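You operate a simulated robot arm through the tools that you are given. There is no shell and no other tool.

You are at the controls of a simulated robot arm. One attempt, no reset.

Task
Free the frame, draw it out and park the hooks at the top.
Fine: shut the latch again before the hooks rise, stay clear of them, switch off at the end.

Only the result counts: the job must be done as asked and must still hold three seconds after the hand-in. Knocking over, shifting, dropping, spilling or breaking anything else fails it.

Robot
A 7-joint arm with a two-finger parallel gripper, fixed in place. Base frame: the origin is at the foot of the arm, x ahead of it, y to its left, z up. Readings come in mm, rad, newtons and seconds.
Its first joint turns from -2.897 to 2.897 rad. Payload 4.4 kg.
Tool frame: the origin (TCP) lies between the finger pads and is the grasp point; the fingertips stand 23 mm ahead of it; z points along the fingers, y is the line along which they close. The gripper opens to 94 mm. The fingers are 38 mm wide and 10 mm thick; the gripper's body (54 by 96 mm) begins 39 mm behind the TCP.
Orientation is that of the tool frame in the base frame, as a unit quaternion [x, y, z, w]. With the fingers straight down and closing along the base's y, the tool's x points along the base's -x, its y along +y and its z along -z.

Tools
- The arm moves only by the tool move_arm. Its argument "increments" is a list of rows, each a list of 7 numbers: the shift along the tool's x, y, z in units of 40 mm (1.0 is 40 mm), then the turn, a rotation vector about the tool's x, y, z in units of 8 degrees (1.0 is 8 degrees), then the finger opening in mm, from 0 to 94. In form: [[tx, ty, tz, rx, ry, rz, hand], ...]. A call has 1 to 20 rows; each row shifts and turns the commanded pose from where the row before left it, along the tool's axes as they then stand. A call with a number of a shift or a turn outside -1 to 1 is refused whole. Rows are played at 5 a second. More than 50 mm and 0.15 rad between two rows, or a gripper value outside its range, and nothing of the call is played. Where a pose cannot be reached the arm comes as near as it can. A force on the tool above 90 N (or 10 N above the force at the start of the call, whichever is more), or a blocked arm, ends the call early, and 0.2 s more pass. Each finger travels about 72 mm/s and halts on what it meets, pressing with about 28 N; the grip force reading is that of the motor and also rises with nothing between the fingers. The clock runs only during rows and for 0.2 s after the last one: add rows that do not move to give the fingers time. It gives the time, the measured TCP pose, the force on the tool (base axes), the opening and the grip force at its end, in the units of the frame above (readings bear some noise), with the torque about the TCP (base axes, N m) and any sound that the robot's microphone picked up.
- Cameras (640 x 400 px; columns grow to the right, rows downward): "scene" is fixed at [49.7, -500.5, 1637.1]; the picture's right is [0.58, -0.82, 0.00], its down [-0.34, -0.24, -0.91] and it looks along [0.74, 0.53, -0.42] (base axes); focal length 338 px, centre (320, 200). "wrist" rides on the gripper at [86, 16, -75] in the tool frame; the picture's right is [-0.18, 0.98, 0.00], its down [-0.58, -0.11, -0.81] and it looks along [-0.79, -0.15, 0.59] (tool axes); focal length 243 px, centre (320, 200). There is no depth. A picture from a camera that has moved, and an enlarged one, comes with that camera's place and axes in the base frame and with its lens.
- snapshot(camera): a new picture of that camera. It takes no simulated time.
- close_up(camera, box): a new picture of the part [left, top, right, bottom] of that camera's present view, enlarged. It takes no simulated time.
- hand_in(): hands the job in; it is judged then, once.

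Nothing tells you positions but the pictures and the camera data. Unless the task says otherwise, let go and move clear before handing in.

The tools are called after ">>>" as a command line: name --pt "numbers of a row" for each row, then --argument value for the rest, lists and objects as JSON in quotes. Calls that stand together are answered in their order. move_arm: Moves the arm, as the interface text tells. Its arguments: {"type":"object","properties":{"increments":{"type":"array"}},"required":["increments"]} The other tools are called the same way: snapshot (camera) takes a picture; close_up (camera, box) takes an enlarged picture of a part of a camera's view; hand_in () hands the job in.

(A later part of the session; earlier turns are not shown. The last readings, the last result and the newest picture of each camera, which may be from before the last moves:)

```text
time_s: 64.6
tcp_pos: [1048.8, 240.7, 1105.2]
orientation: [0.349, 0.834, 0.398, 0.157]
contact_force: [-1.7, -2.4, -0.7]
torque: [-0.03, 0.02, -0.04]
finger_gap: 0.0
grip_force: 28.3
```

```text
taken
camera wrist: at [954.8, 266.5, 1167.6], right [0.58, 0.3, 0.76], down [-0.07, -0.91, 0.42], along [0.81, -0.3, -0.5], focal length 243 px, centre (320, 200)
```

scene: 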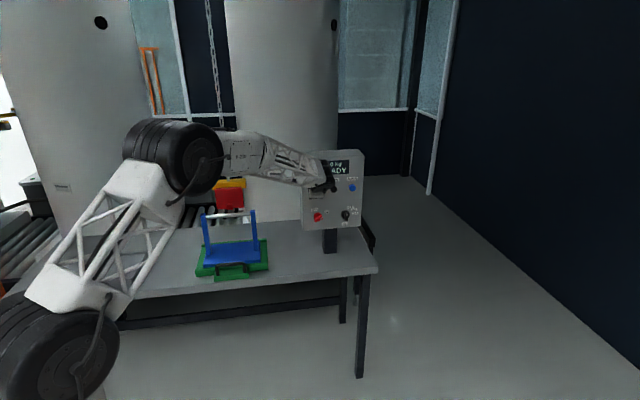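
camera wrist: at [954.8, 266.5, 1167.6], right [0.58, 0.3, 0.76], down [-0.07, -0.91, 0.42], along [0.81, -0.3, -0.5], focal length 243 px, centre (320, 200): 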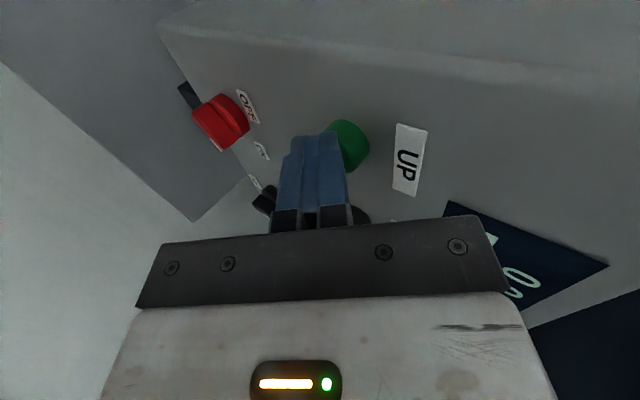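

Contact has begun at about 3 N. Pressing further in small steps.

>>> move_arm --pt "0 0.047 0.058 0 0 0 0" --pt "0 0.032 0.038 0 0 0 0" --pt "0 0 0 0 0 0 0"

>>> snapshot --camera "scene"

>>> close_up --camera "scene" --box '[190, 130, 380, 250]'

```text
time_s: 65.4
tcp_pos: [1052.5, 241.6, 1105.6]
orientation: [0.349, 0.834, 0.398, 0.157]
contact_force: [-11.2, -11.3, 0.1]
torque: [-0.09, 0.08, -0.08]
finger_gap: 0.0
grip_force: 28.4
```

```text
taken
```

scene: 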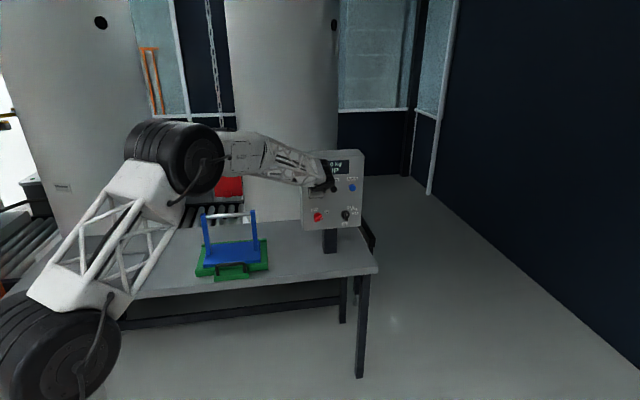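

```text
3.33 times, centred on (285, 190) of scene
camera zoom: at [49.7, -500.5, 1637.1], right [0.58, -0.82, 0.0], down [-0.34, -0.24, -0.91], along [0.74, 0.53, -0.42], focal length 1125 px, centre (437, 233)
```

zoom: 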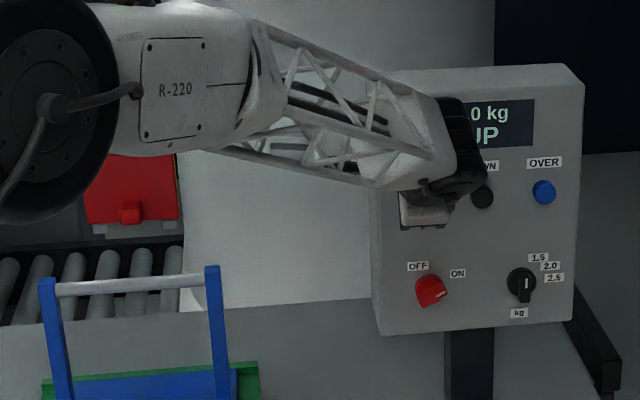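

The display shows UP and the hooks are rising. I'll hold the button and keep watching.

>>> move_arm --pt "0 0 0 0 0 0 0" --pt "0 0 0 0 0 0 0" --pt "0 0 0 0 0 0 0" --pt "0 0 0 0 0 0 0" --pt "0 0 0 0 0 0 0" --pt "0 0 0 0 0 0 0" --pt "0 0 0 0 0 0 0" --pt "0 0 0 0 0 0 0" --pt "0 0 0 0 0 0 0" --pt "0 0 0 0 0 0 0"

>>> snapshot --camera "scene"

>>> close_up --camera "scene" --box '[190, 130, 380, 250]'

```text
time_s: 67.6
tcp_pos: [1052.4, 244.9, 1105.7]
orientation: [0.348, 0.834, 0.399, 0.156]
contact_force: [-11.9, -12.6, -0.5]
torque: [-0.1, 0.1, -0.1]
finger_gap: 0.0
grip_force: 27.7
```

```text
taken
```

scene: 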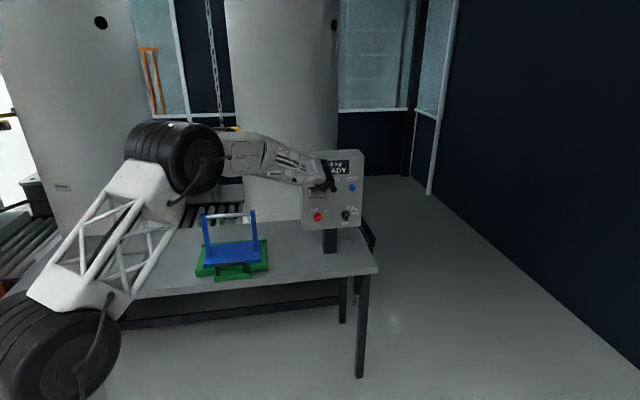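

```text
3.33 times, centred on (285, 190) of scene
camera zoom: at [49.7, -500.5, 1637.1], right [0.58, -0.82, 0.0], down [-0.34, -0.24, -0.91], along [0.74, 0.53, -0.42], focal length 1125 px, centre (437, 233)
```

zoom: 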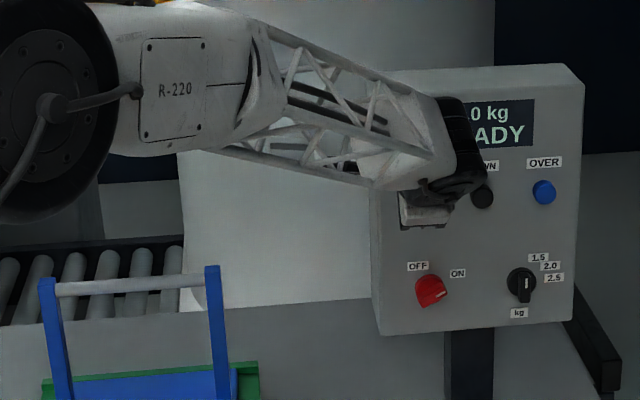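

The display has gone back to READY and the beam is hidden behind the forearm. I'll hold a little longer and compare.

>>> move_arm --pt "0 0 0 0 0 0 0" --pt "0 0 0 0 0 0 0" --pt "0 0 0 0 0 0 0" --pt "0 0 0 0 0 0 0" --pt "0 0 0 0 0 0 0"

>>> close_up --camera "scene" --box '[190, 90, 290, 160]'

>>> snapshot --camera "wrist"

```text
time_s: 68.8
tcp_pos: [1054.1, 243.4, 1106.3]
orientation: [0.348, 0.834, 0.399, 0.158]
contact_force: [-12.3, -11.8, 0.8]
torque: [-0.1, 0.09, -0.11]
finger_gap: 0.0
grip_force: 28.1
```

```text
5.71 times, centred on (240, 125) of scene
camera zoom: at [49.7, -500.5, 1637.1], right [0.58, -0.82, 0.0], down [-0.34, -0.24, -0.91], along [0.74, 0.53, -0.42], focal length 1929 px, centre (777, 629)
```

zoom: 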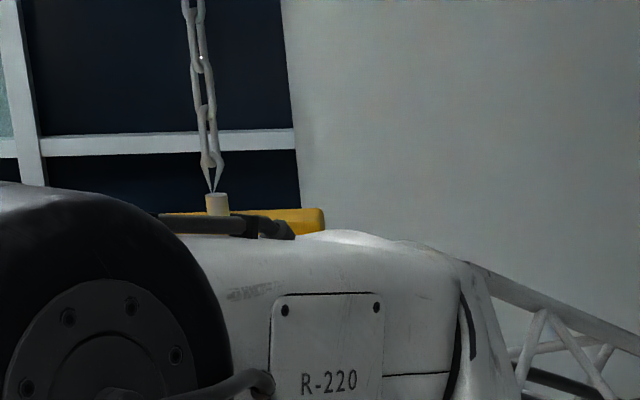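

```text
taken
camera wrist: at [958.2, 270.0, 1167.7], right [0.58, 0.3, 0.76], down [-0.07, -0.91, 0.42], along [0.81, -0.3, -0.5], focal length 243 px, centre (320, 200)
```

wrist: 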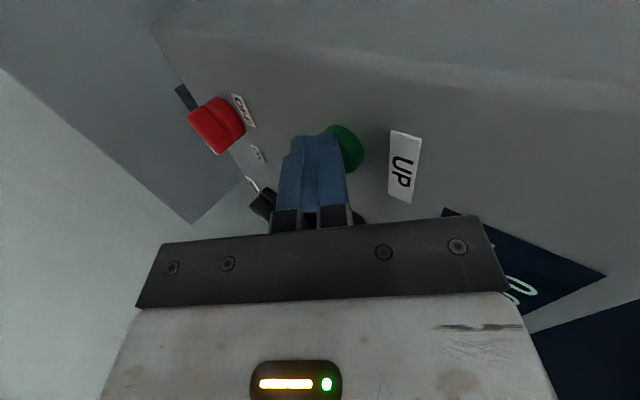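

The beam has stopped while the button is still held, which suggests the top limit. I'll release, back off and check that it is parked.

>>> move_arm --pt "0 -0.2 -0.25 0 0 0 0" --pt "0 -0.5 -0.6 0 0 0 0" --pt "0 -0.5 -0.6 0 0 0 0" --pt "0 -0.5 -0.6 0 0 0 0" --pt "0 0 0 0 0 0 0"

>>> snapshot --camera "scene"

>>> close_up --camera "scene" --box '[190, 90, 290, 160]'

>>> snapshot --camera "wrist"

```text
time_s: 70.0
tcp_pos: [977.4, 169.6, 1103.9]
orientation: [0.349, 0.833, 0.4, 0.157]
contact_force: [-0.1, -0.4, 0.2]
torque: [0.0, 0.03, 0.0]
finger_gap: 0.2
grip_force: 28.0
```

```text
taken
```

scene: 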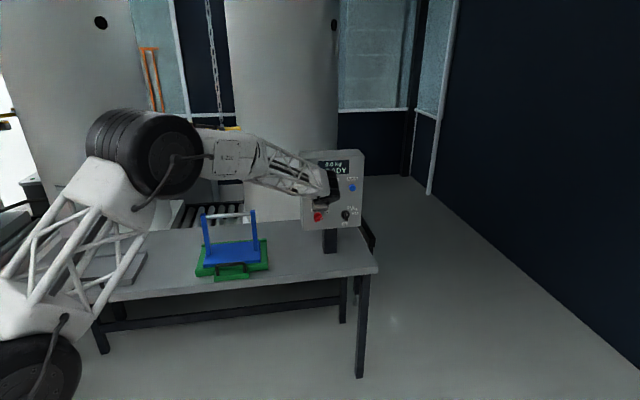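

```text
5.71 times, centred on (240, 125) of scene
camera zoom: at [49.7, -500.5, 1637.1], right [0.58, -0.82, 0.0], down [-0.34, -0.24, -0.91], along [0.74, 0.53, -0.42], focal length 1929 px, centre (777, 629)
```

zoom: 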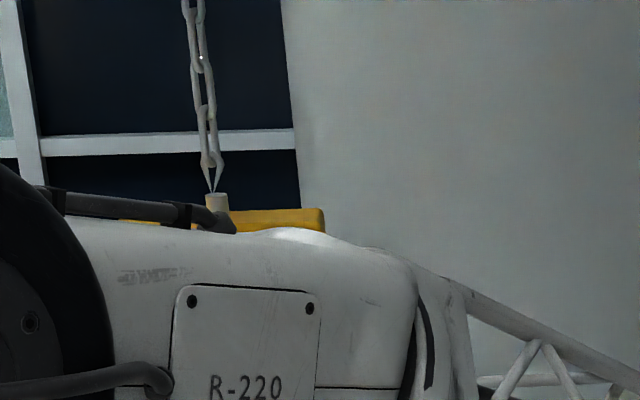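

```text
taken
camera wrist: at [882.5, 195.4, 1166.3], right [0.58, 0.3, 0.76], down [-0.07, -0.91, 0.42], along [0.81, -0.3, -0.5], focal length 243 px, centre (320, 200)
```

wrist: 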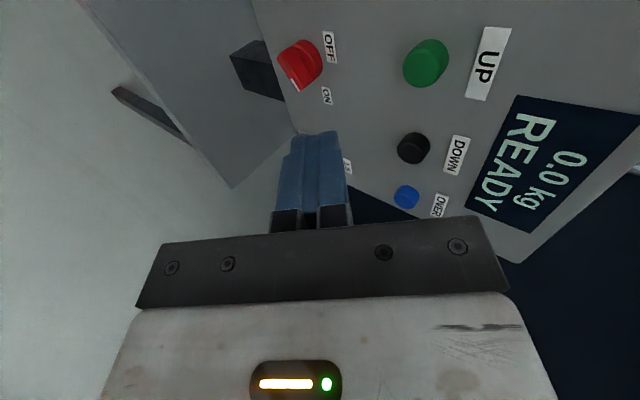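

The hooks stopped near z≈1330 and the display reads READY. To be sure this is the top limit, I'll press UP once more and check that nothing moves.

>>> move_arm --pt "0 0.5 0.6 0 0 0 0" --pt "0 0.5 0.6 0 0 0 0" --pt "0 0.5 0.6 0 0 0 0" --pt "0 0.2 0.25 0 0 0 0" --pt "0 0 0 0 0 0 0" --pt "0 0 0 0 0 0 0" --pt "0 0 0 0 0 0 0"

>>> close_up --camera "scene" --box '[190, 90, 390, 200]'

>>> close_up --camera "scene" --box '[190, 90, 290, 160]'

```text
time_s: 71.6
tcp_pos: [1052.2, 244.1, 1105.7]
orientation: [0.349, 0.834, 0.398, 0.157]
contact_force: [-10.2, -14.0, 0.7]
torque: [-0.07, 0.07, -0.18]
finger_gap: 0.0
grip_force: 27.6
```

```text
3.20 times, centred on (290, 145) of scene
camera zoom: at [49.7, -500.5, 1637.1], right [0.58, -0.82, 0.0], down [-0.34, -0.24, -0.91], along [0.74, 0.53, -0.42], focal length 1080 px, centre (416, 376)
```

zoom: 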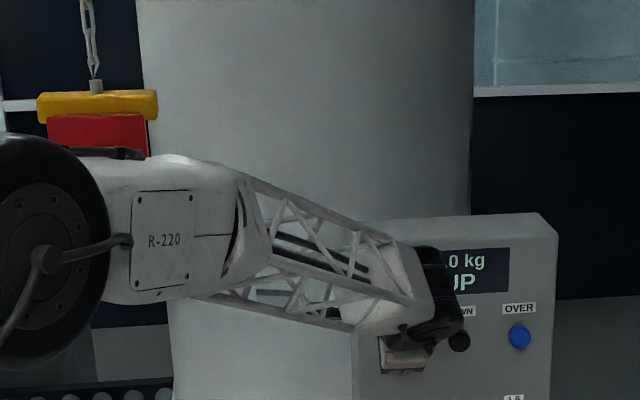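

```text
5.71 times, centred on (240, 125) of scene
camera zoom: at [49.7, -500.5, 1637.1], right [0.58, -0.82, 0.0], down [-0.34, -0.24, -0.91], along [0.74, 0.53, -0.42], focal length 1929 px, centre (777, 629)
```

zoom: 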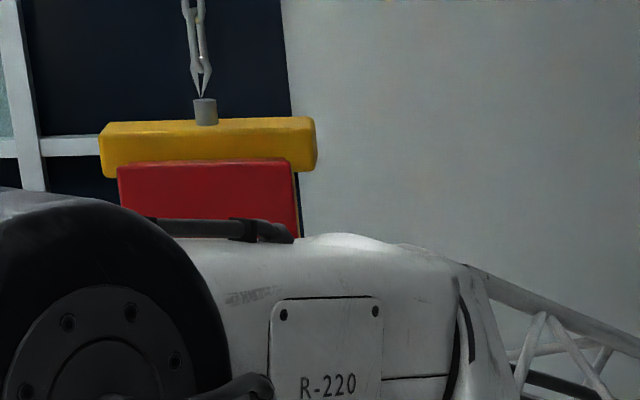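

Good that I checked: it is rising again, so it was not at the top. I'll keep holding in short stages.

>>> move_arm --pt "0 0 0 0 0 0 0" --pt "0 0 0 0 0 0 0" --pt "0 0 0 0 0 0 0" --pt "0 0 0 0 0 0 0" --pt "0 0 0 0 0 0 0"

>>> close_up --camera "scene" --box '[190, 20, 390, 200]'

>>> move_arm --pt "0 0 0 0 0 0 0" --pt "0 0 0 0 0 0 0" --pt "0 0 0 0 0 0 0" --pt "0 0 0 0 0 0 0" --pt "0 0 0 0 0 0 0"

>>> close_up --camera "scene" --box '[190, 20, 390, 200]'

```text
time_s: 72.8
tcp_pos: [1052.0, 244.1, 1105.5]
orientation: [0.349, 0.834, 0.399, 0.157]
contact_force: [-12.8, -12.2, 0.3]
torque: [-0.08, 0.13, -0.11]
finger_gap: 0.2
grip_force: 28.1
```

```text
2.22 times, centred on (290, 110) of scene
camera zoom: at [49.7, -500.5, 1637.1], right [0.58, -0.82, 0.0], down [-0.34, -0.24, -0.91], along [0.74, 0.53, -0.42], focal length 750 px, centre (387, 400)
```

zoom: 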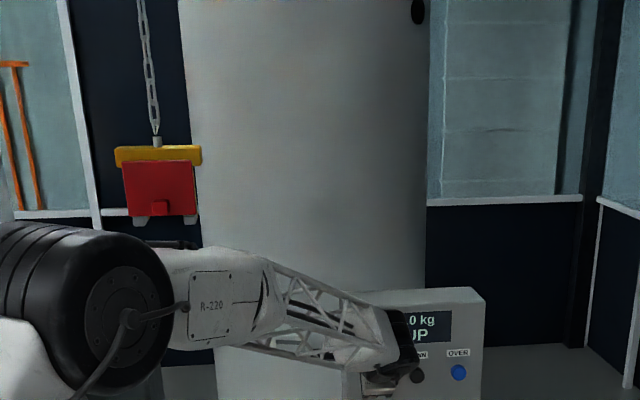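

```text
time_s: 74.0
tcp_pos: [1051.8, 244.3, 1104.7]
orientation: [0.349, 0.833, 0.399, 0.158]
contact_force: [-11.8, -12.3, -0.1]
torque: [-0.11, 0.09, -0.11]
finger_gap: 0.0
grip_force: 27.7
```

```text
2.22 times, centred on (290, 110) of scene
camera zoom: at [49.7, -500.5, 1637.1], right [0.58, -0.82, 0.0], down [-0.34, -0.24, -0.91], along [0.74, 0.53, -0.42], focal length 750 px, centre (387, 400)
```

zoom: 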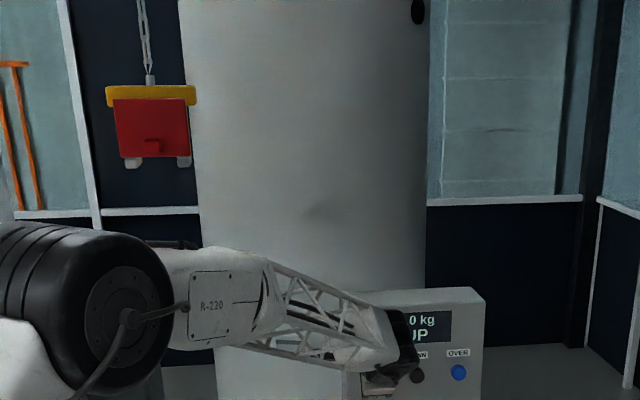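

>>> move_arm --pt "0 0 0 0 0 0 0" --pt "0 0 0 0 0 0 0" --pt "0 0 0 0 0 0 0" --pt "0 0 0 0 0 0 0" --pt "0 0 0 0 0 0 0"

>>> close_up --camera "scene" --box '[190, 0, 390, 200]'

>>> move_arm --pt "0 0 0 0 0 0 0" --pt "0 0 0 0 0 0 0" --pt "0 0 0 0 0 0 0" --pt "0 0 0 0 0 0 0" --pt "0 0 0 0 0 0 0"

>>> close_up --camera "scene" --box '[190, 0, 390, 200]'

```text
time_s: 75.2
tcp_pos: [1051.8, 244.2, 1105.5]
orientation: [0.349, 0.833, 0.4, 0.157]
contact_force: [-12.4, -12.3, 0.5]
torque: [-0.11, 0.1, -0.11]
finger_gap: 0.0
grip_force: 28.0
```

```text
2.00 times, centred on (290, 100) of scene
camera zoom: at [49.7, -500.5, 1637.1], right [0.58, -0.82, 0.0], down [-0.34, -0.24, -0.91], along [0.74, 0.53, -0.42], focal length 675 px, centre (380, 400)
```

zoom: 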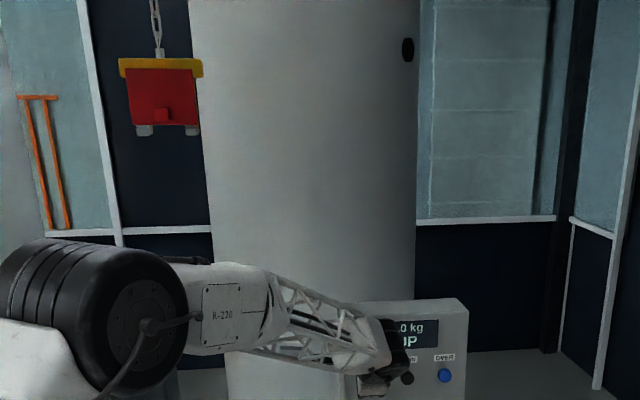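

```text
time_s: 76.4
tcp_pos: [1052.9, 244.4, 1104.2]
orientation: [0.349, 0.833, 0.399, 0.157]
contact_force: [-12.0, -12.5, -0.5]
torque: [-0.08, 0.1, -0.1]
finger_gap: 0.2
grip_force: 28.3
```

```text
2.00 times, centred on (290, 100) of scene
camera zoom: at [49.7, -500.5, 1637.1], right [0.58, -0.82, 0.0], down [-0.34, -0.24, -0.91], along [0.74, 0.53, -0.42], focal length 675 px, centre (380, 400)
```

zoom: 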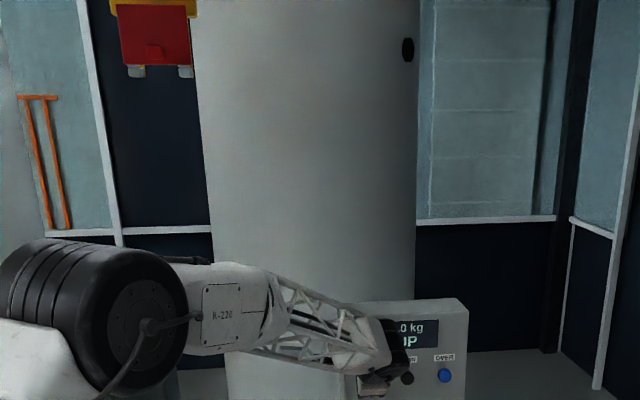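

Still rising with UP shown. I'll keep holding until the display changes.

>>> move_arm --pt "0 0 0 0 0 0 0" --pt "0 0 0 0 0 0 0" --pt "0 0 0 0 0 0 0" --pt "0 0 0 0 0 0 0" --pt "0 0 0 0 0 0 0"

>>> close_up --camera "scene" --box '[190, 0, 390, 200]'

>>> move_arm --pt "0 0 0 0 0 0 0" --pt "0 0 0 0 0 0 0" --pt "0 0 0 0 0 0 0" --pt "0 0 0 0 0 0 0" --pt "0 0 0 0 0 0 0"

>>> close_up --camera "scene" --box '[190, 0, 390, 200]'

>>> close_up --camera "scene" --box '[310, 150, 370, 190]'

```text
time_s: 77.6
tcp_pos: [1051.3, 245.2, 1105.7]
orientation: [0.349, 0.833, 0.398, 0.157]
contact_force: [-12.4, -12.6, -0.2]
torque: [-0.1, 0.08, -0.12]
finger_gap: 0.1
grip_force: 27.8
```

```text
2.00 times, centred on (290, 100) of scene
camera zoom: at [49.7, -500.5, 1637.1], right [0.58, -0.82, 0.0], down [-0.34, -0.24, -0.91], along [0.74, 0.53, -0.42], focal length 675 px, centre (380, 400)
```

zoom: 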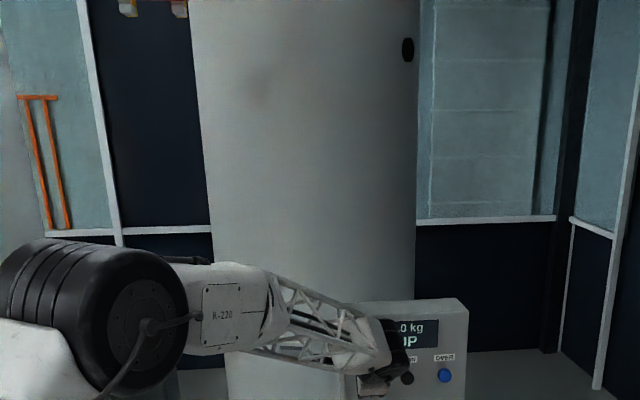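

```text
time_s: 78.8
tcp_pos: [1052.1, 245.6, 1105.9]
orientation: [0.349, 0.833, 0.398, 0.158]
contact_force: [-12.6, -13.0, 0.5]
torque: [-0.12, 0.11, -0.17]
finger_gap: 0.0
grip_force: 28.1
```

```text
2.00 times, centred on (290, 100) of scene
camera zoom: at [49.7, -500.5, 1637.1], right [0.58, -0.82, 0.0], down [-0.34, -0.24, -0.91], along [0.74, 0.53, -0.42], focal length 675 px, centre (380, 400)
```

zoom: 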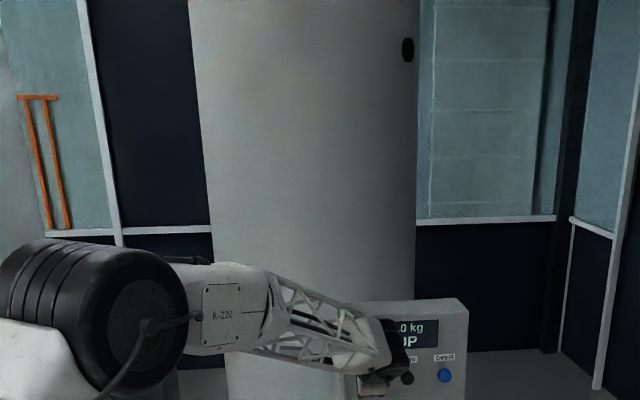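

```text
10.00 times, centred on (340, 170) of scene
camera zoom: at [49.7, -500.5, 1637.1], right [0.58, -0.82, 0.0], down [-0.34, -0.24, -0.91], along [0.74, 0.53, -0.42], focal length 3375 px, centre (120, 500)
```

zoom: 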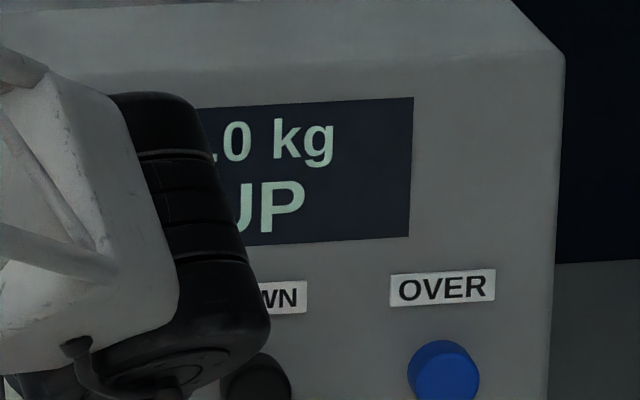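

>>> move_arm --pt "0 0 0 0 0 0 0" --pt "0 0 0 0 0 0 0" --pt "0 0 0 0 0 0 0" --pt "0 0 0 0 0 0 0" --pt "0 0 0 0 0 0 0" --pt "0 0 0 0 0 0 0" --pt "0 0 0 0 0 0 0" --pt "0 0 0 0 0 0 0" --pt "0 0 0 0 0 0 0" --pt "0 0 0 0 0 0 0"

>>> close_up --camera "scene" --box '[310, 150, 370, 190]'

>>> snapshot --camera "scene"

```text
time_s: 81.0
tcp_pos: [1051.5, 243.9, 1106.5]
orientation: [0.349, 0.833, 0.399, 0.158]
contact_force: [-12.1, -12.4, -0.1]
torque: [-0.09, 0.1, -0.06]
finger_gap: 0.0
grip_force: 27.5
```

```text
10.00 times, centred on (340, 170) of scene
camera zoom: at [49.7, -500.5, 1637.1], right [0.58, -0.82, 0.0], down [-0.34, -0.24, -0.91], along [0.74, 0.53, -0.42], focal length 3375 px, centre (120, 500)
```

zoom: 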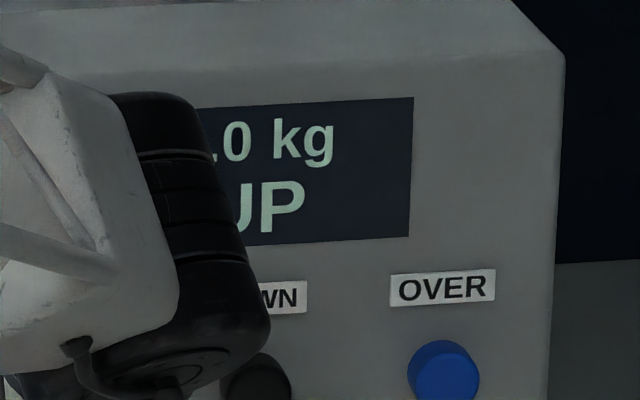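

```text
taken
```

scene: 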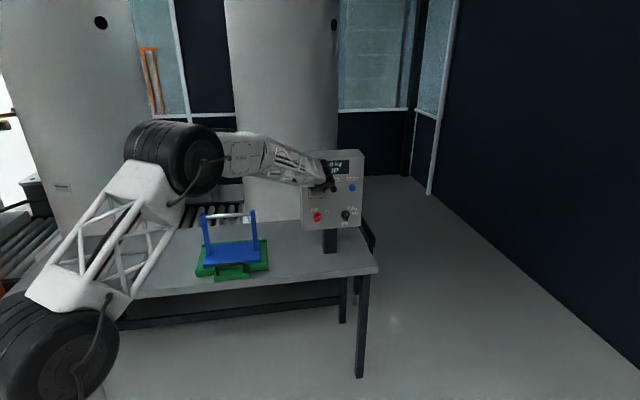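

Still UP on the display. Holding on.

>>> move_arm --pt "0 0 0 0 0 0 0" --pt "0 0 0 0 0 0 0" --pt "0 0 0 0 0 0 0" --pt "0 0 0 0 0 0 0" --pt "0 0 0 0 0 0 0" --pt "0 0 0 0 0 0 0" --pt "0 0 0 0 0 0 0" --pt "0 0 0 0 0 0 0" --pt "0 0 0 0 0 0 0" --pt "0 0 0 0 0 0 0"

>>> close_up --camera "scene" --box '[310, 150, 370, 190]'

>>> move_arm --pt "0 0 0 0 0 0 0" --pt "0 0 0 0 0 0 0" --pt "0 0 0 0 0 0 0" --pt "0 0 0 0 0 0 0" --pt "0 0 0 0 0 0 0" --pt "0 0 0 0 0 0 0" --pt "0 0 0 0 0 0 0" --pt "0 0 0 0 0 0 0" --pt "0 0 0 0 0 0 0" --pt "0 0 0 0 0 0 0"

>>> close_up --camera "scene" --box '[310, 150, 370, 190]'

```text
time_s: 83.2
tcp_pos: [1052.5, 243.1, 1104.8]
orientation: [0.349, 0.833, 0.399, 0.157]
contact_force: [-11.5, -12.1, -0.2]
torque: [-0.07, 0.09, -0.13]
finger_gap: 0.0
grip_force: 28.5
```

```text
10.00 times, centred on (340, 170) of scene
camera zoom: at [49.7, -500.5, 1637.1], right [0.58, -0.82, 0.0], down [-0.34, -0.24, -0.91], along [0.74, 0.53, -0.42], focal length 3375 px, centre (120, 500)
```

zoom: 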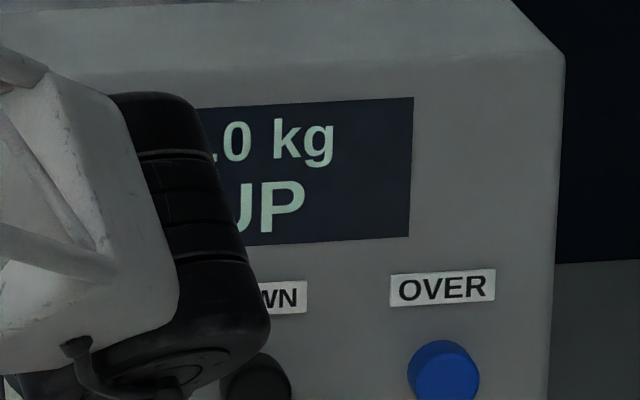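

```text
time_s: 85.4
tcp_pos: [1051.6, 243.9, 1107.8]
orientation: [0.349, 0.833, 0.399, 0.157]
contact_force: [-12.3, -12.9, 0.2]
torque: [-0.09, 0.09, -0.08]
finger_gap: 0.0
grip_force: 28.1
```

```text
10.00 times, centred on (340, 170) of scene
camera zoom: at [49.7, -500.5, 1637.1], right [0.58, -0.82, 0.0], down [-0.34, -0.24, -0.91], along [0.74, 0.53, -0.42], focal length 3375 px, centre (120, 500)
```

zoom: 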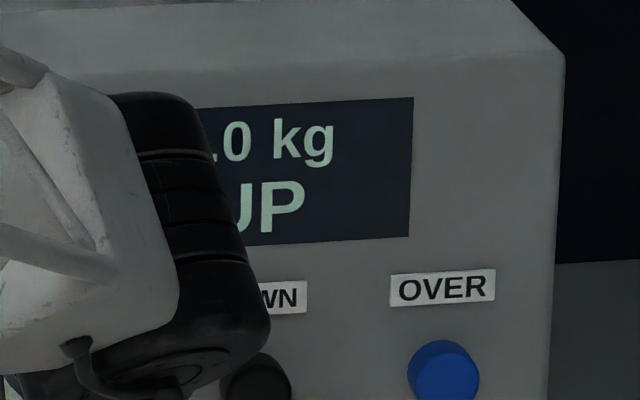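

>>> move_arm --pt "0 0 0 0 0 0 0" --pt "0 0 0 0 0 0 0" --pt "0 0 0 0 0 0 0" --pt "0 0 0 0 0 0 0" --pt "0 0 0 0 0 0 0" --pt "0 0 0 0 0 0 0" --pt "0 0 0 0 0 0 0" --pt "0 0 0 0 0 0 0" --pt "0 0 0 0 0 0 0" --pt "0 0 0 0 0 0 0" --pt "0 0 0 0 0 0 0" --pt "0 0 0 0 0 0 0" --pt "0 0 0 0 0 0 0" --pt "0 0 0 0 0 0 0" --pt "0 0 0 0 0 0 0"

>>> close_up --camera "scene" --box '[310, 150, 370, 190]'

>>> snapshot --camera "wrist"

```text
time_s: 88.6
tcp_pos: [1052.5, 243.8, 1105.1]
orientation: [0.349, 0.833, 0.399, 0.158]
contact_force: [-12.9, -12.8, 0.1]
torque: [-0.1, 0.09, -0.09]
finger_gap: 0.1
grip_force: 28.6
```

```text
10.00 times, centred on (340, 170) of scene
camera zoom: at [49.7, -500.5, 1637.1], right [0.58, -0.82, 0.0], down [-0.34, -0.24, -0.91], along [0.74, 0.53, -0.42], focal length 3375 px, centre (120, 500)
```

zoom: 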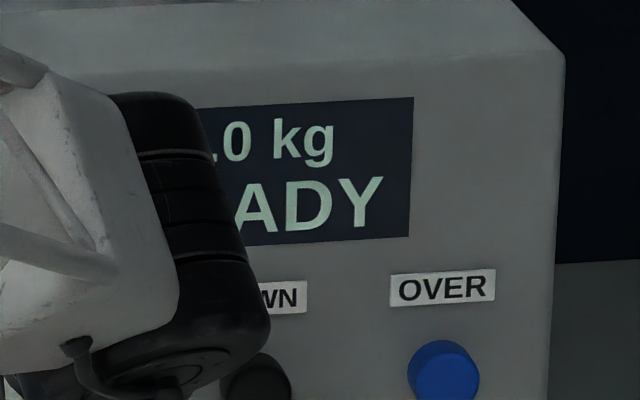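

```text
taken
camera wrist: at [957.7, 270.5, 1167.0], right [0.58, 0.3, 0.76], down [-0.07, -0.91, 0.42], along [0.81, -0.3, -0.5], focal length 243 px, centre (320, 200)
```

wrist: 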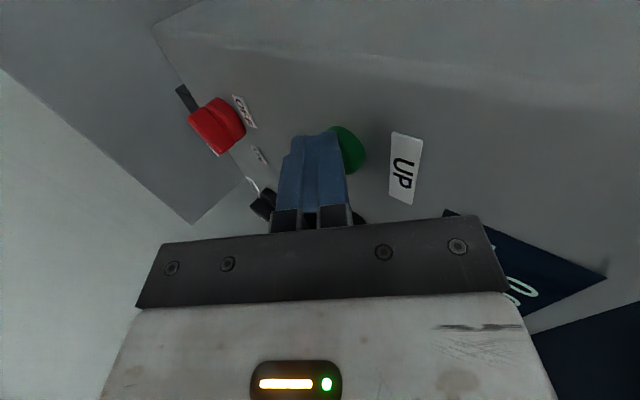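

READY again. I'll release and re-press to learn whether this is really the top.

>>> move_arm --pt "0 -0.3 -0.36 0 0 0 0" --pt "0 -0.3 -0.36 0 0 0 0" --pt "0 0 0 0 0 0 0" --pt "0 0 0 0 0 0 0" --pt "0 0.3 0.36 0 0 0 0" --pt "0 0.3 0.36 0 0 0 0" --pt "0 0 0 0 0 0 0" --pt "0 0 0 0 0 0 0"

>>> close_up --camera "scene" --box '[310, 150, 370, 190]'

>>> move_arm --pt "0 0 0 0 0 0 0" --pt "0 0 0 0 0 0 0" --pt "0 0 0 0 0 0 0" --pt "0 0 0 0 0 0 0" --pt "0 0 0 0 0 0 0"

>>> close_up --camera "scene" --box '[310, 150, 370, 190]'

```text
time_s: 90.4
tcp_pos: [1051.9, 243.1, 1106.7]
orientation: [0.349, 0.834, 0.398, 0.157]
contact_force: [-9.0, -12.7, -0.2]
torque: [-0.09, 0.06, -0.18]
finger_gap: 0.1
grip_force: 28.0
```

```text
10.00 times, centred on (340, 170) of scene
camera zoom: at [49.7, -500.5, 1637.1], right [0.58, -0.82, 0.0], down [-0.34, -0.24, -0.91], along [0.74, 0.53, -0.42], focal length 3375 px, centre (120, 500)
```

zoom: 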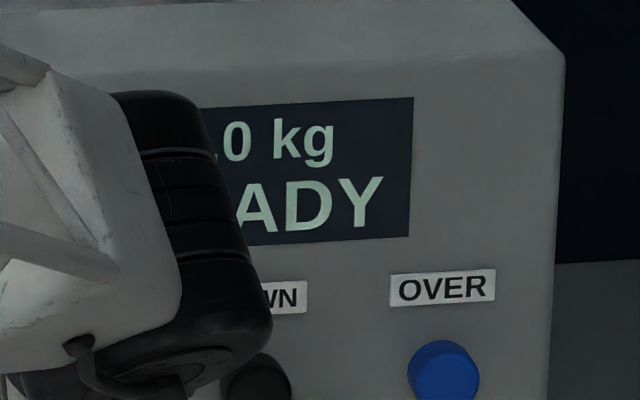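

```text
time_s: 91.6
tcp_pos: [1051.9, 244.6, 1105.6]
orientation: [0.35, 0.834, 0.398, 0.156]
contact_force: [-12.3, -12.0, -0.2]
torque: [-0.1, 0.11, -0.11]
finger_gap: 0.2
grip_force: 27.7
```

```text
10.00 times, centred on (340, 170) of scene
camera zoom: at [49.7, -500.5, 1637.1], right [0.58, -0.82, 0.0], down [-0.34, -0.24, -0.91], along [0.74, 0.53, -0.42], focal length 3375 px, centre (120, 500)
```

zoom: 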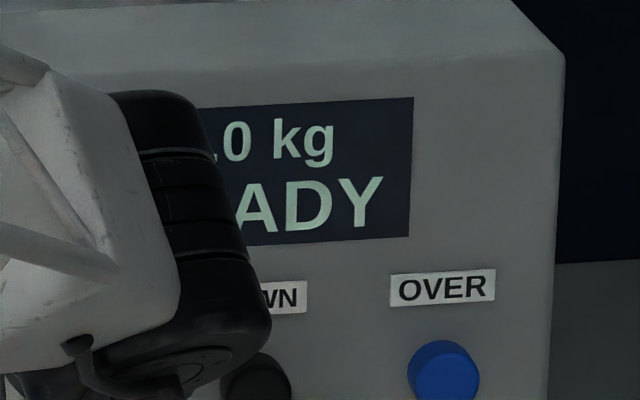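

UP no longer makes it move and the display stays READY with the button held, so the hooks are at the top. Now I'll back off and line up with the ON/OFF switch, bringing the tool toward horizontal.

>>> move_arm --pt "0 -0.71 -0.87 0 0 0 0" --pt "0 -0.71 -0.87 0 0 0 20" --pt "-0.13 -0.71 0.58 0 0 0 50" --pt "-0.13 -0.71 0.58 0 0 0 60" --pt "-0.13 -0.71 0.58 0 0 0 60" --pt "0 0 0 -0.9 0 0 60" --pt "0 0 0 -0.9 0 0 60" --pt "0 0 0 -0.9 0 0 60" --pt "0 0 0 -0.9 0 0 60" --pt "0 0 0 0 0 0 60"

>>> snapshot --camera "wrist"

>>> snapshot --camera "scene"

```text
time_s: 93.8
tcp_pos: [999.2, 170.4, 995.7]
orientation: [0.298, 0.708, 0.594, 0.239]
contact_force: [-0.6, 0.5, 0.0]
torque: [0.01, -0.04, -0.03]
finger_gap: 60.2
grip_force: 0.1
```

```text
taken
camera wrist: at [887.9, 180.9, 1027.1], right [0.27, -0.02, 0.96], down [-0.16, -0.99, 0.03], along [0.95, -0.16, -0.27], focal length 243 px, centre (320, 200)
```

wrist: 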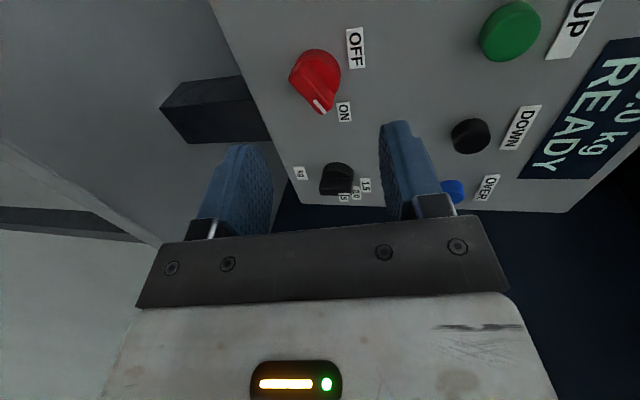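

```text
taken
```

scene: 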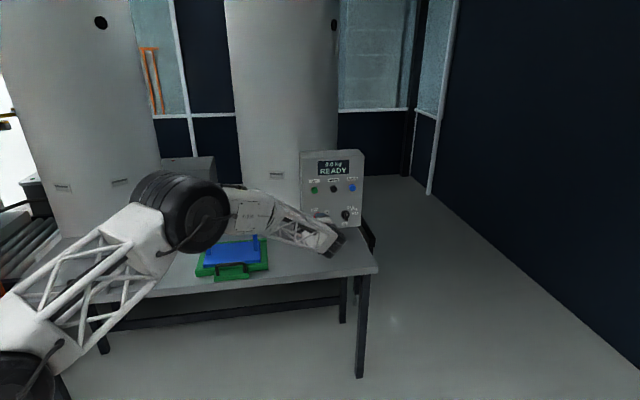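

The tool is nearly horizontal, pitched 10°, with a clear view of the switch. Zooming in.

>>> close_up --camera "wrist" --box '[260, 20, 380, 140]'

>>> close_up --camera "scene" --box '[290, 140, 380, 240]'

```text
3.33 times, centred on (320, 80) of wrist
camera zoom: at [887.9, 180.9, 1027.1], right [0.27, -0.02, 0.96], down [-0.16, -0.99, 0.03], along [0.95, -0.16, -0.27], focal length 809 px, centre (320, 600)
```

zoom: 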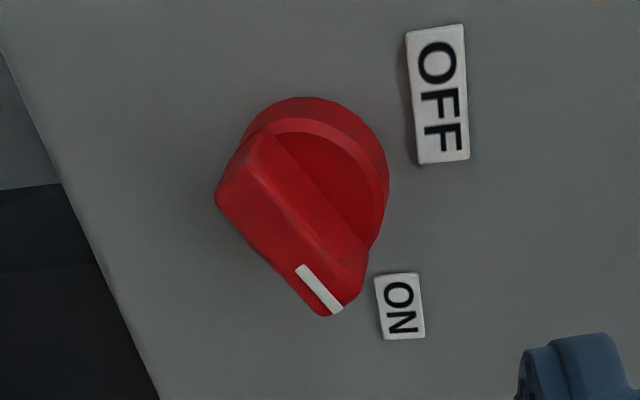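

```text
4.00 times, centred on (335, 190) of scene
camera zoom: at [49.7, -500.5, 1637.1], right [0.58, -0.82, 0.0], down [-0.34, -0.24, -0.91], along [0.74, 0.53, -0.42], focal length 1350 px, centre (260, 240)
```

zoom: 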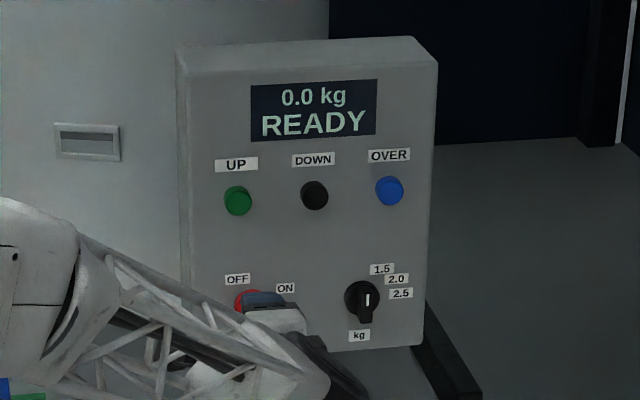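

The switch wing is centred near b≈588 mm, z≈975, angled about 30° above horizontal. I'll level the tool and roll it 30° so the pads lie along the wing's sides.

>>> move_arm --pt "0 0 0 -0.65 0 0 50" --pt "0 0 0 -0.65 0 0 50" --pt "0 0 0 0 0 -0.9375 50" --pt "0 0 0 0 0 -0.9375 50" --pt "0 0 0 0 0 -0.9375 50" --pt "0 0 0 0 0 -0.9375 50" --pt "0 0 0 0 0 0 50"

>>> snapshot --camera "wrist"

```text
time_s: 95.4
tcp_pos: [999.2, 172.0, 995.5]
orientation: [0.098, 0.701, 0.564, 0.426]
contact_force: [0.8, -0.9, -0.8]
torque: [0.02, -0.02, -0.01]
finger_gap: 50.0
grip_force: 0.1
```

```text
taken
camera wrist: at [886.9, 176.4, 968.2], right [-0.22, 0.23, 0.95], down [-0.17, -0.97, 0.19], along [0.96, -0.12, 0.26], focal length 243 px, centre (320, 200)
```

wrist: 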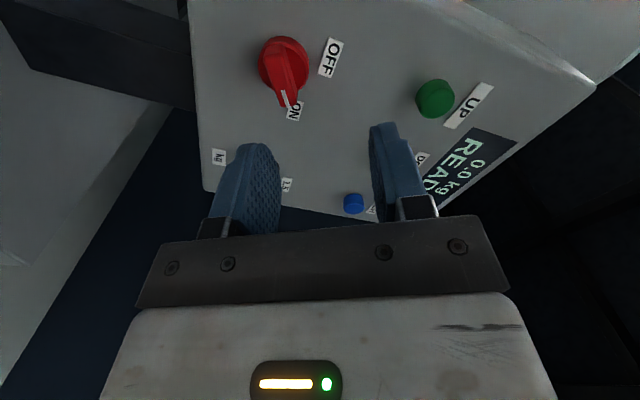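

>>> close_up --camera "wrist" --box '[230, 20, 350, 130]'

```text
3.64 times, centred on (290, 75) of wrist
camera zoom: at [886.9, 176.4, 968.2], right [-0.22, 0.23, 0.95], down [-0.17, -0.97, 0.19], along [0.96, -0.12, 0.26], focal length 882 px, centre (429, 654)
```

zoom: 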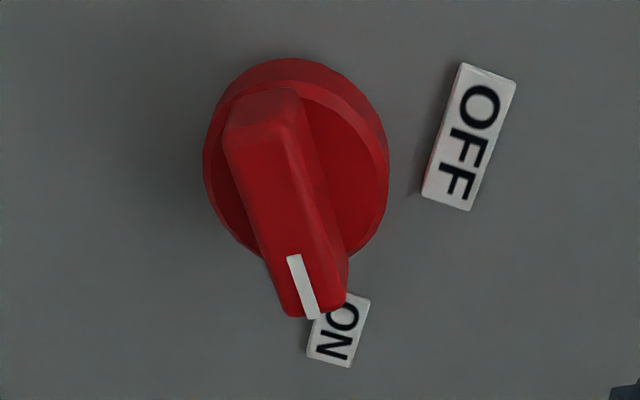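

The pads are aligned with the wing to within about 2°. I'll shift sideways and approach partway, then measure again.

>>> move_arm --pt "0.08 -0.31 0.4 0 0 0 50" --pt "0.08 -0.31 0.4 0 0 0 50" --pt "0 0 0.3 0 0 0 50" --pt "0 0 0 0 0 0 50"

>>> snapshot --camera "wrist"

>>> close_up --camera "wrist" --box '[250, 60, 390, 190]'

>>> close_up --camera "scene" --box '[290, 180, 380, 250]'

```text
time_s: 96.4
tcp_pos: [1033.9, 197.5, 971.3]
orientation: [0.098, 0.701, 0.564, 0.426]
contact_force: [0.5, 0.1, 0.1]
torque: [0.0, 0.01, -0.02]
finger_gap: 50.0
grip_force: 0.0
```

```text
taken
camera wrist: at [922.5, 203.0, 943.1], right [-0.22, 0.22, 0.95], down [-0.17, -0.97, 0.19], along [0.96, -0.12, 0.25], focal length 243 px, centre (320, 200)
```

wrist: 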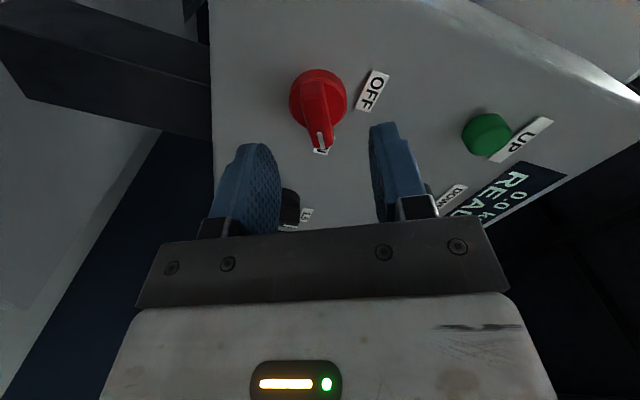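

```text
3.08 times, centred on (320, 125) of wrist
camera zoom: at [922.5, 203.0, 943.1], right [-0.22, 0.22, 0.95], down [-0.17, -0.97, 0.19], along [0.96, -0.12, 0.25], focal length 746 px, centre (320, 431)
```

zoom: 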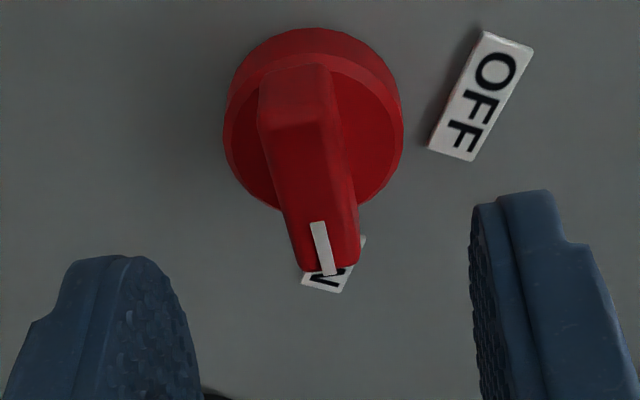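

```text
5.71 times, centred on (335, 215) of scene
camera zoom: at [49.7, -500.5, 1637.1], right [0.58, -0.82, 0.0], down [-0.34, -0.24, -0.91], along [0.74, 0.53, -0.42], focal length 1929 px, centre (234, 114)
```

zoom: 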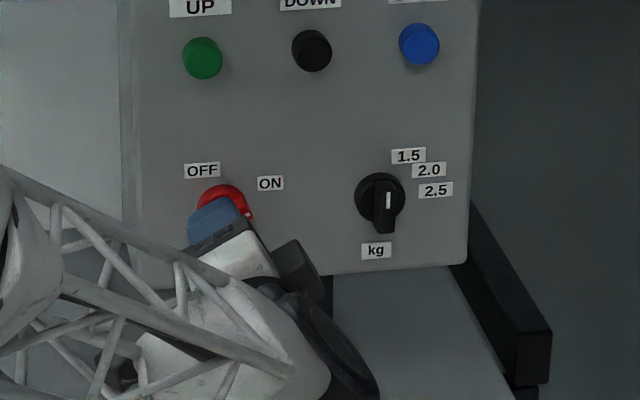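

The tool axis now matches the switch axis to about 2 mm. Advancing until the pads straddle the wing.

>>> move_arm --pt "0 -0.045 0.3 0 0 0 46" --pt "0 0 0.3 0 0 0 46" --pt "0 0 0.15 0 0 0 46" --pt "0 0 0.1 0 0 0 46" --pt "0 0 0 0 0 0 46"

>>> snapshot --camera "wrist"

>>> close_up --camera "wrist" --box '[220, 80, 420, 240]'

```text
time_s: 97.6
tcp_pos: [1060.9, 221.3, 969.7]
orientation: [0.097, 0.701, 0.565, 0.425]
contact_force: [0.2, 0.0, -0.1]
torque: [-0.01, -0.02, 0.0]
finger_gap: 45.9
grip_force: 0.0
```

```text
taken
camera wrist: at [947.4, 226.5, 942.1], right [-0.22, 0.22, 0.95], down [-0.17, -0.97, 0.19], along [0.96, -0.12, 0.25], focal length 243 px, centre (320, 200)
```

wrist: 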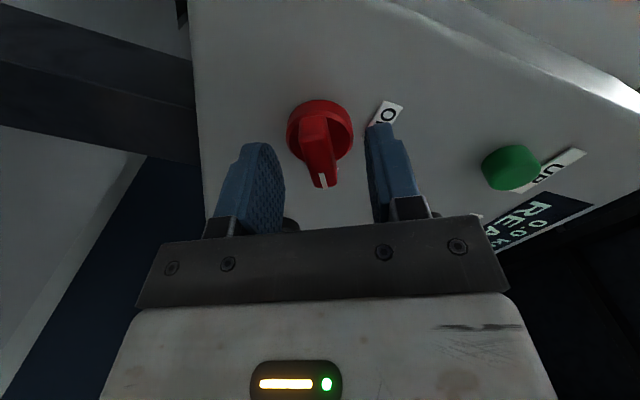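

```text
2.50 times, centred on (320, 160) of wrist
camera zoom: at [947.4, 226.5, 942.1], right [-0.22, 0.22, 0.95], down [-0.17, -0.97, 0.19], along [0.96, -0.12, 0.25], focal length 606 px, centre (320, 300)
```

zoom: 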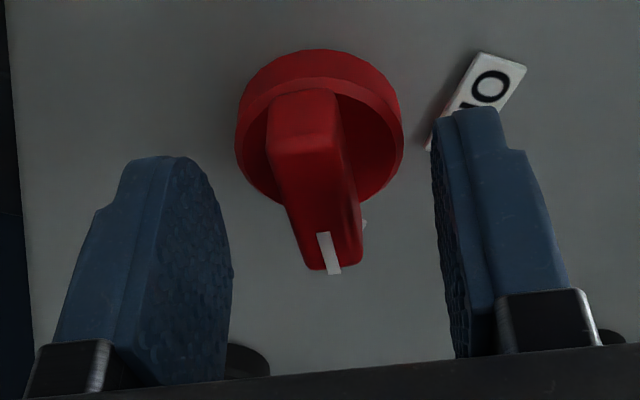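

The wing front is about 13 mm ahead of the TCP, with pads on both sides. I'll go 5 mm deeper and close.

>>> move_arm --pt "0 0 0.125 0 0 0 46" --pt "0 0 0 0 0 0 30" --pt "0 0 0 0 0 0 12" --pt "0 0 0 0 0 0 5" --pt "0 0 0 0 0 0 5" --pt "0 0 0 0 0 0 5"

>>> close_up --camera "wrist" --box '[220, 80, 420, 240]'

```text
time_s: 99.0
tcp_pos: [1064.2, 224.6, 970.0]
orientation: [0.098, 0.701, 0.565, 0.425]
contact_force: [5.4, -0.7, -6.3]
torque: [-1.21, -0.98, 0.17]
finger_gap: 14.0
grip_force: 45.4
```

```text
2.50 times, centred on (320, 160) of wrist
camera zoom: at [950.9, 229.8, 941.6], right [-0.22, 0.22, 0.95], down [-0.17, -0.97, 0.19], along [0.96, -0.12, 0.25], focal length 606 px, centre (320, 300)
```

zoom: 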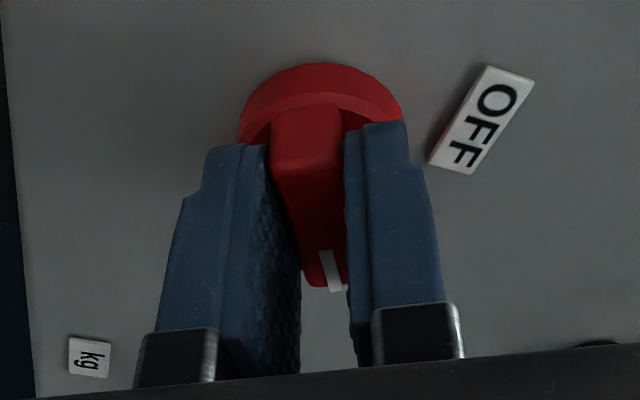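

The wing is gripped at 14 mm. Turning counter-clockwise toward OFF, first half of the travel.

>>> move_arm --pt "0 0 0 0 0 -0.6 5" --pt "0 0 0 0 0 -0.6 5" --pt "0 0 0 0 0 -0.6 5" --pt "0 0 0 0 0 -0.6 5" --pt "0 0 0 0 0 -0.6 5" --pt "0 0 0 0 0 -0.6 5" --pt "0 0 0 0 0 -0.6 5" --pt "0 0 0 0 0 0 5"

>>> snapshot --camera "wrist"

>>> close_up --camera "scene" --box '[290, 140, 380, 240]'

```text
time_s: 100.8
tcp_pos: [1063.7, 222.8, 968.7]
orientation: [-0.108, 0.699, 0.417, 0.57]
contact_force: [55.9, -8.6, -20.7]
torque: [0.09, 0.08, -0.58]
finger_gap: 14.1
grip_force: 45.1
```

```text
taken
camera wrist: at [971.8, 208.3, 899.2], right [-0.56, 0.56, 0.62], down [-0.31, -0.83, 0.47], along [0.77, 0.07, 0.63], focal length 243 px, centre (320, 200)
```

wrist: 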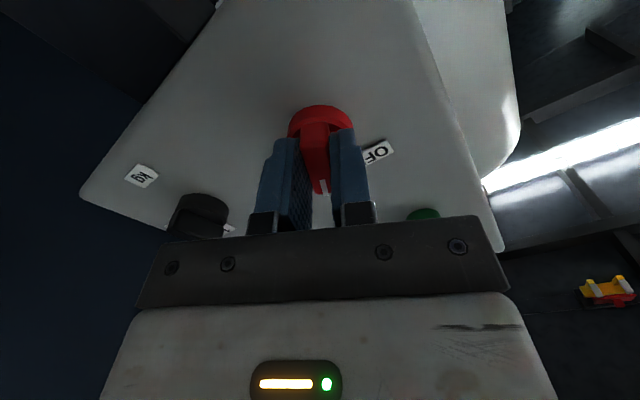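

```text
4.00 times, centred on (335, 190) of scene
camera zoom: at [49.7, -500.5, 1637.1], right [0.58, -0.82, 0.0], down [-0.34, -0.24, -0.91], along [0.74, 0.53, -0.42], focal length 1350 px, centre (260, 240)
```

zoom: 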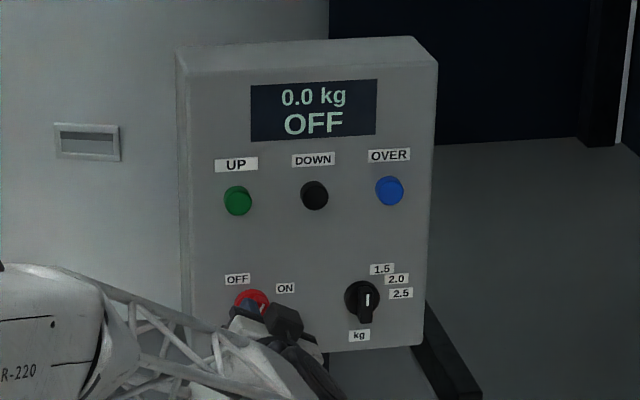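

The display already reads OFF, and the hooks can be seen parked high in the wrist view. I'll ease the side load and take the switch fully to the OFF mark.

>>> move_arm --pt "0 -0.085 0.03 0 0 0 5" --pt "0 0 0 0 0 0 5"

>>> move_arm --pt "0 -0.013 0 0 0 -0.6 5" --pt "0 -0.013 0 0 0 -0.6 5" --pt "0 -0.013 0 0 0 -0.6 5" --pt "0 0 0 0 0 0 5"

```text
time_s: 101.4
tcp_pos: [1065.9, 224.6, 969.1]
orientation: [-0.111, 0.698, 0.418, 0.57]
contact_force: [-43.0, -4.3, 1.8]
torque: [-0.11, 0.02, -0.07]
finger_gap: 14.1
grip_force: 45.4
```

```text
time_s: 102.4
tcp_pos: [1066.9, 224.0, 969.1]
orientation: [-0.197, 0.679, 0.343, 0.619]
contact_force: [-76.2, 33.6, 13.0]
torque: [-0.29, 0.11, 1.17]
finger_gap: 13.8
grip_force: 44.8
```

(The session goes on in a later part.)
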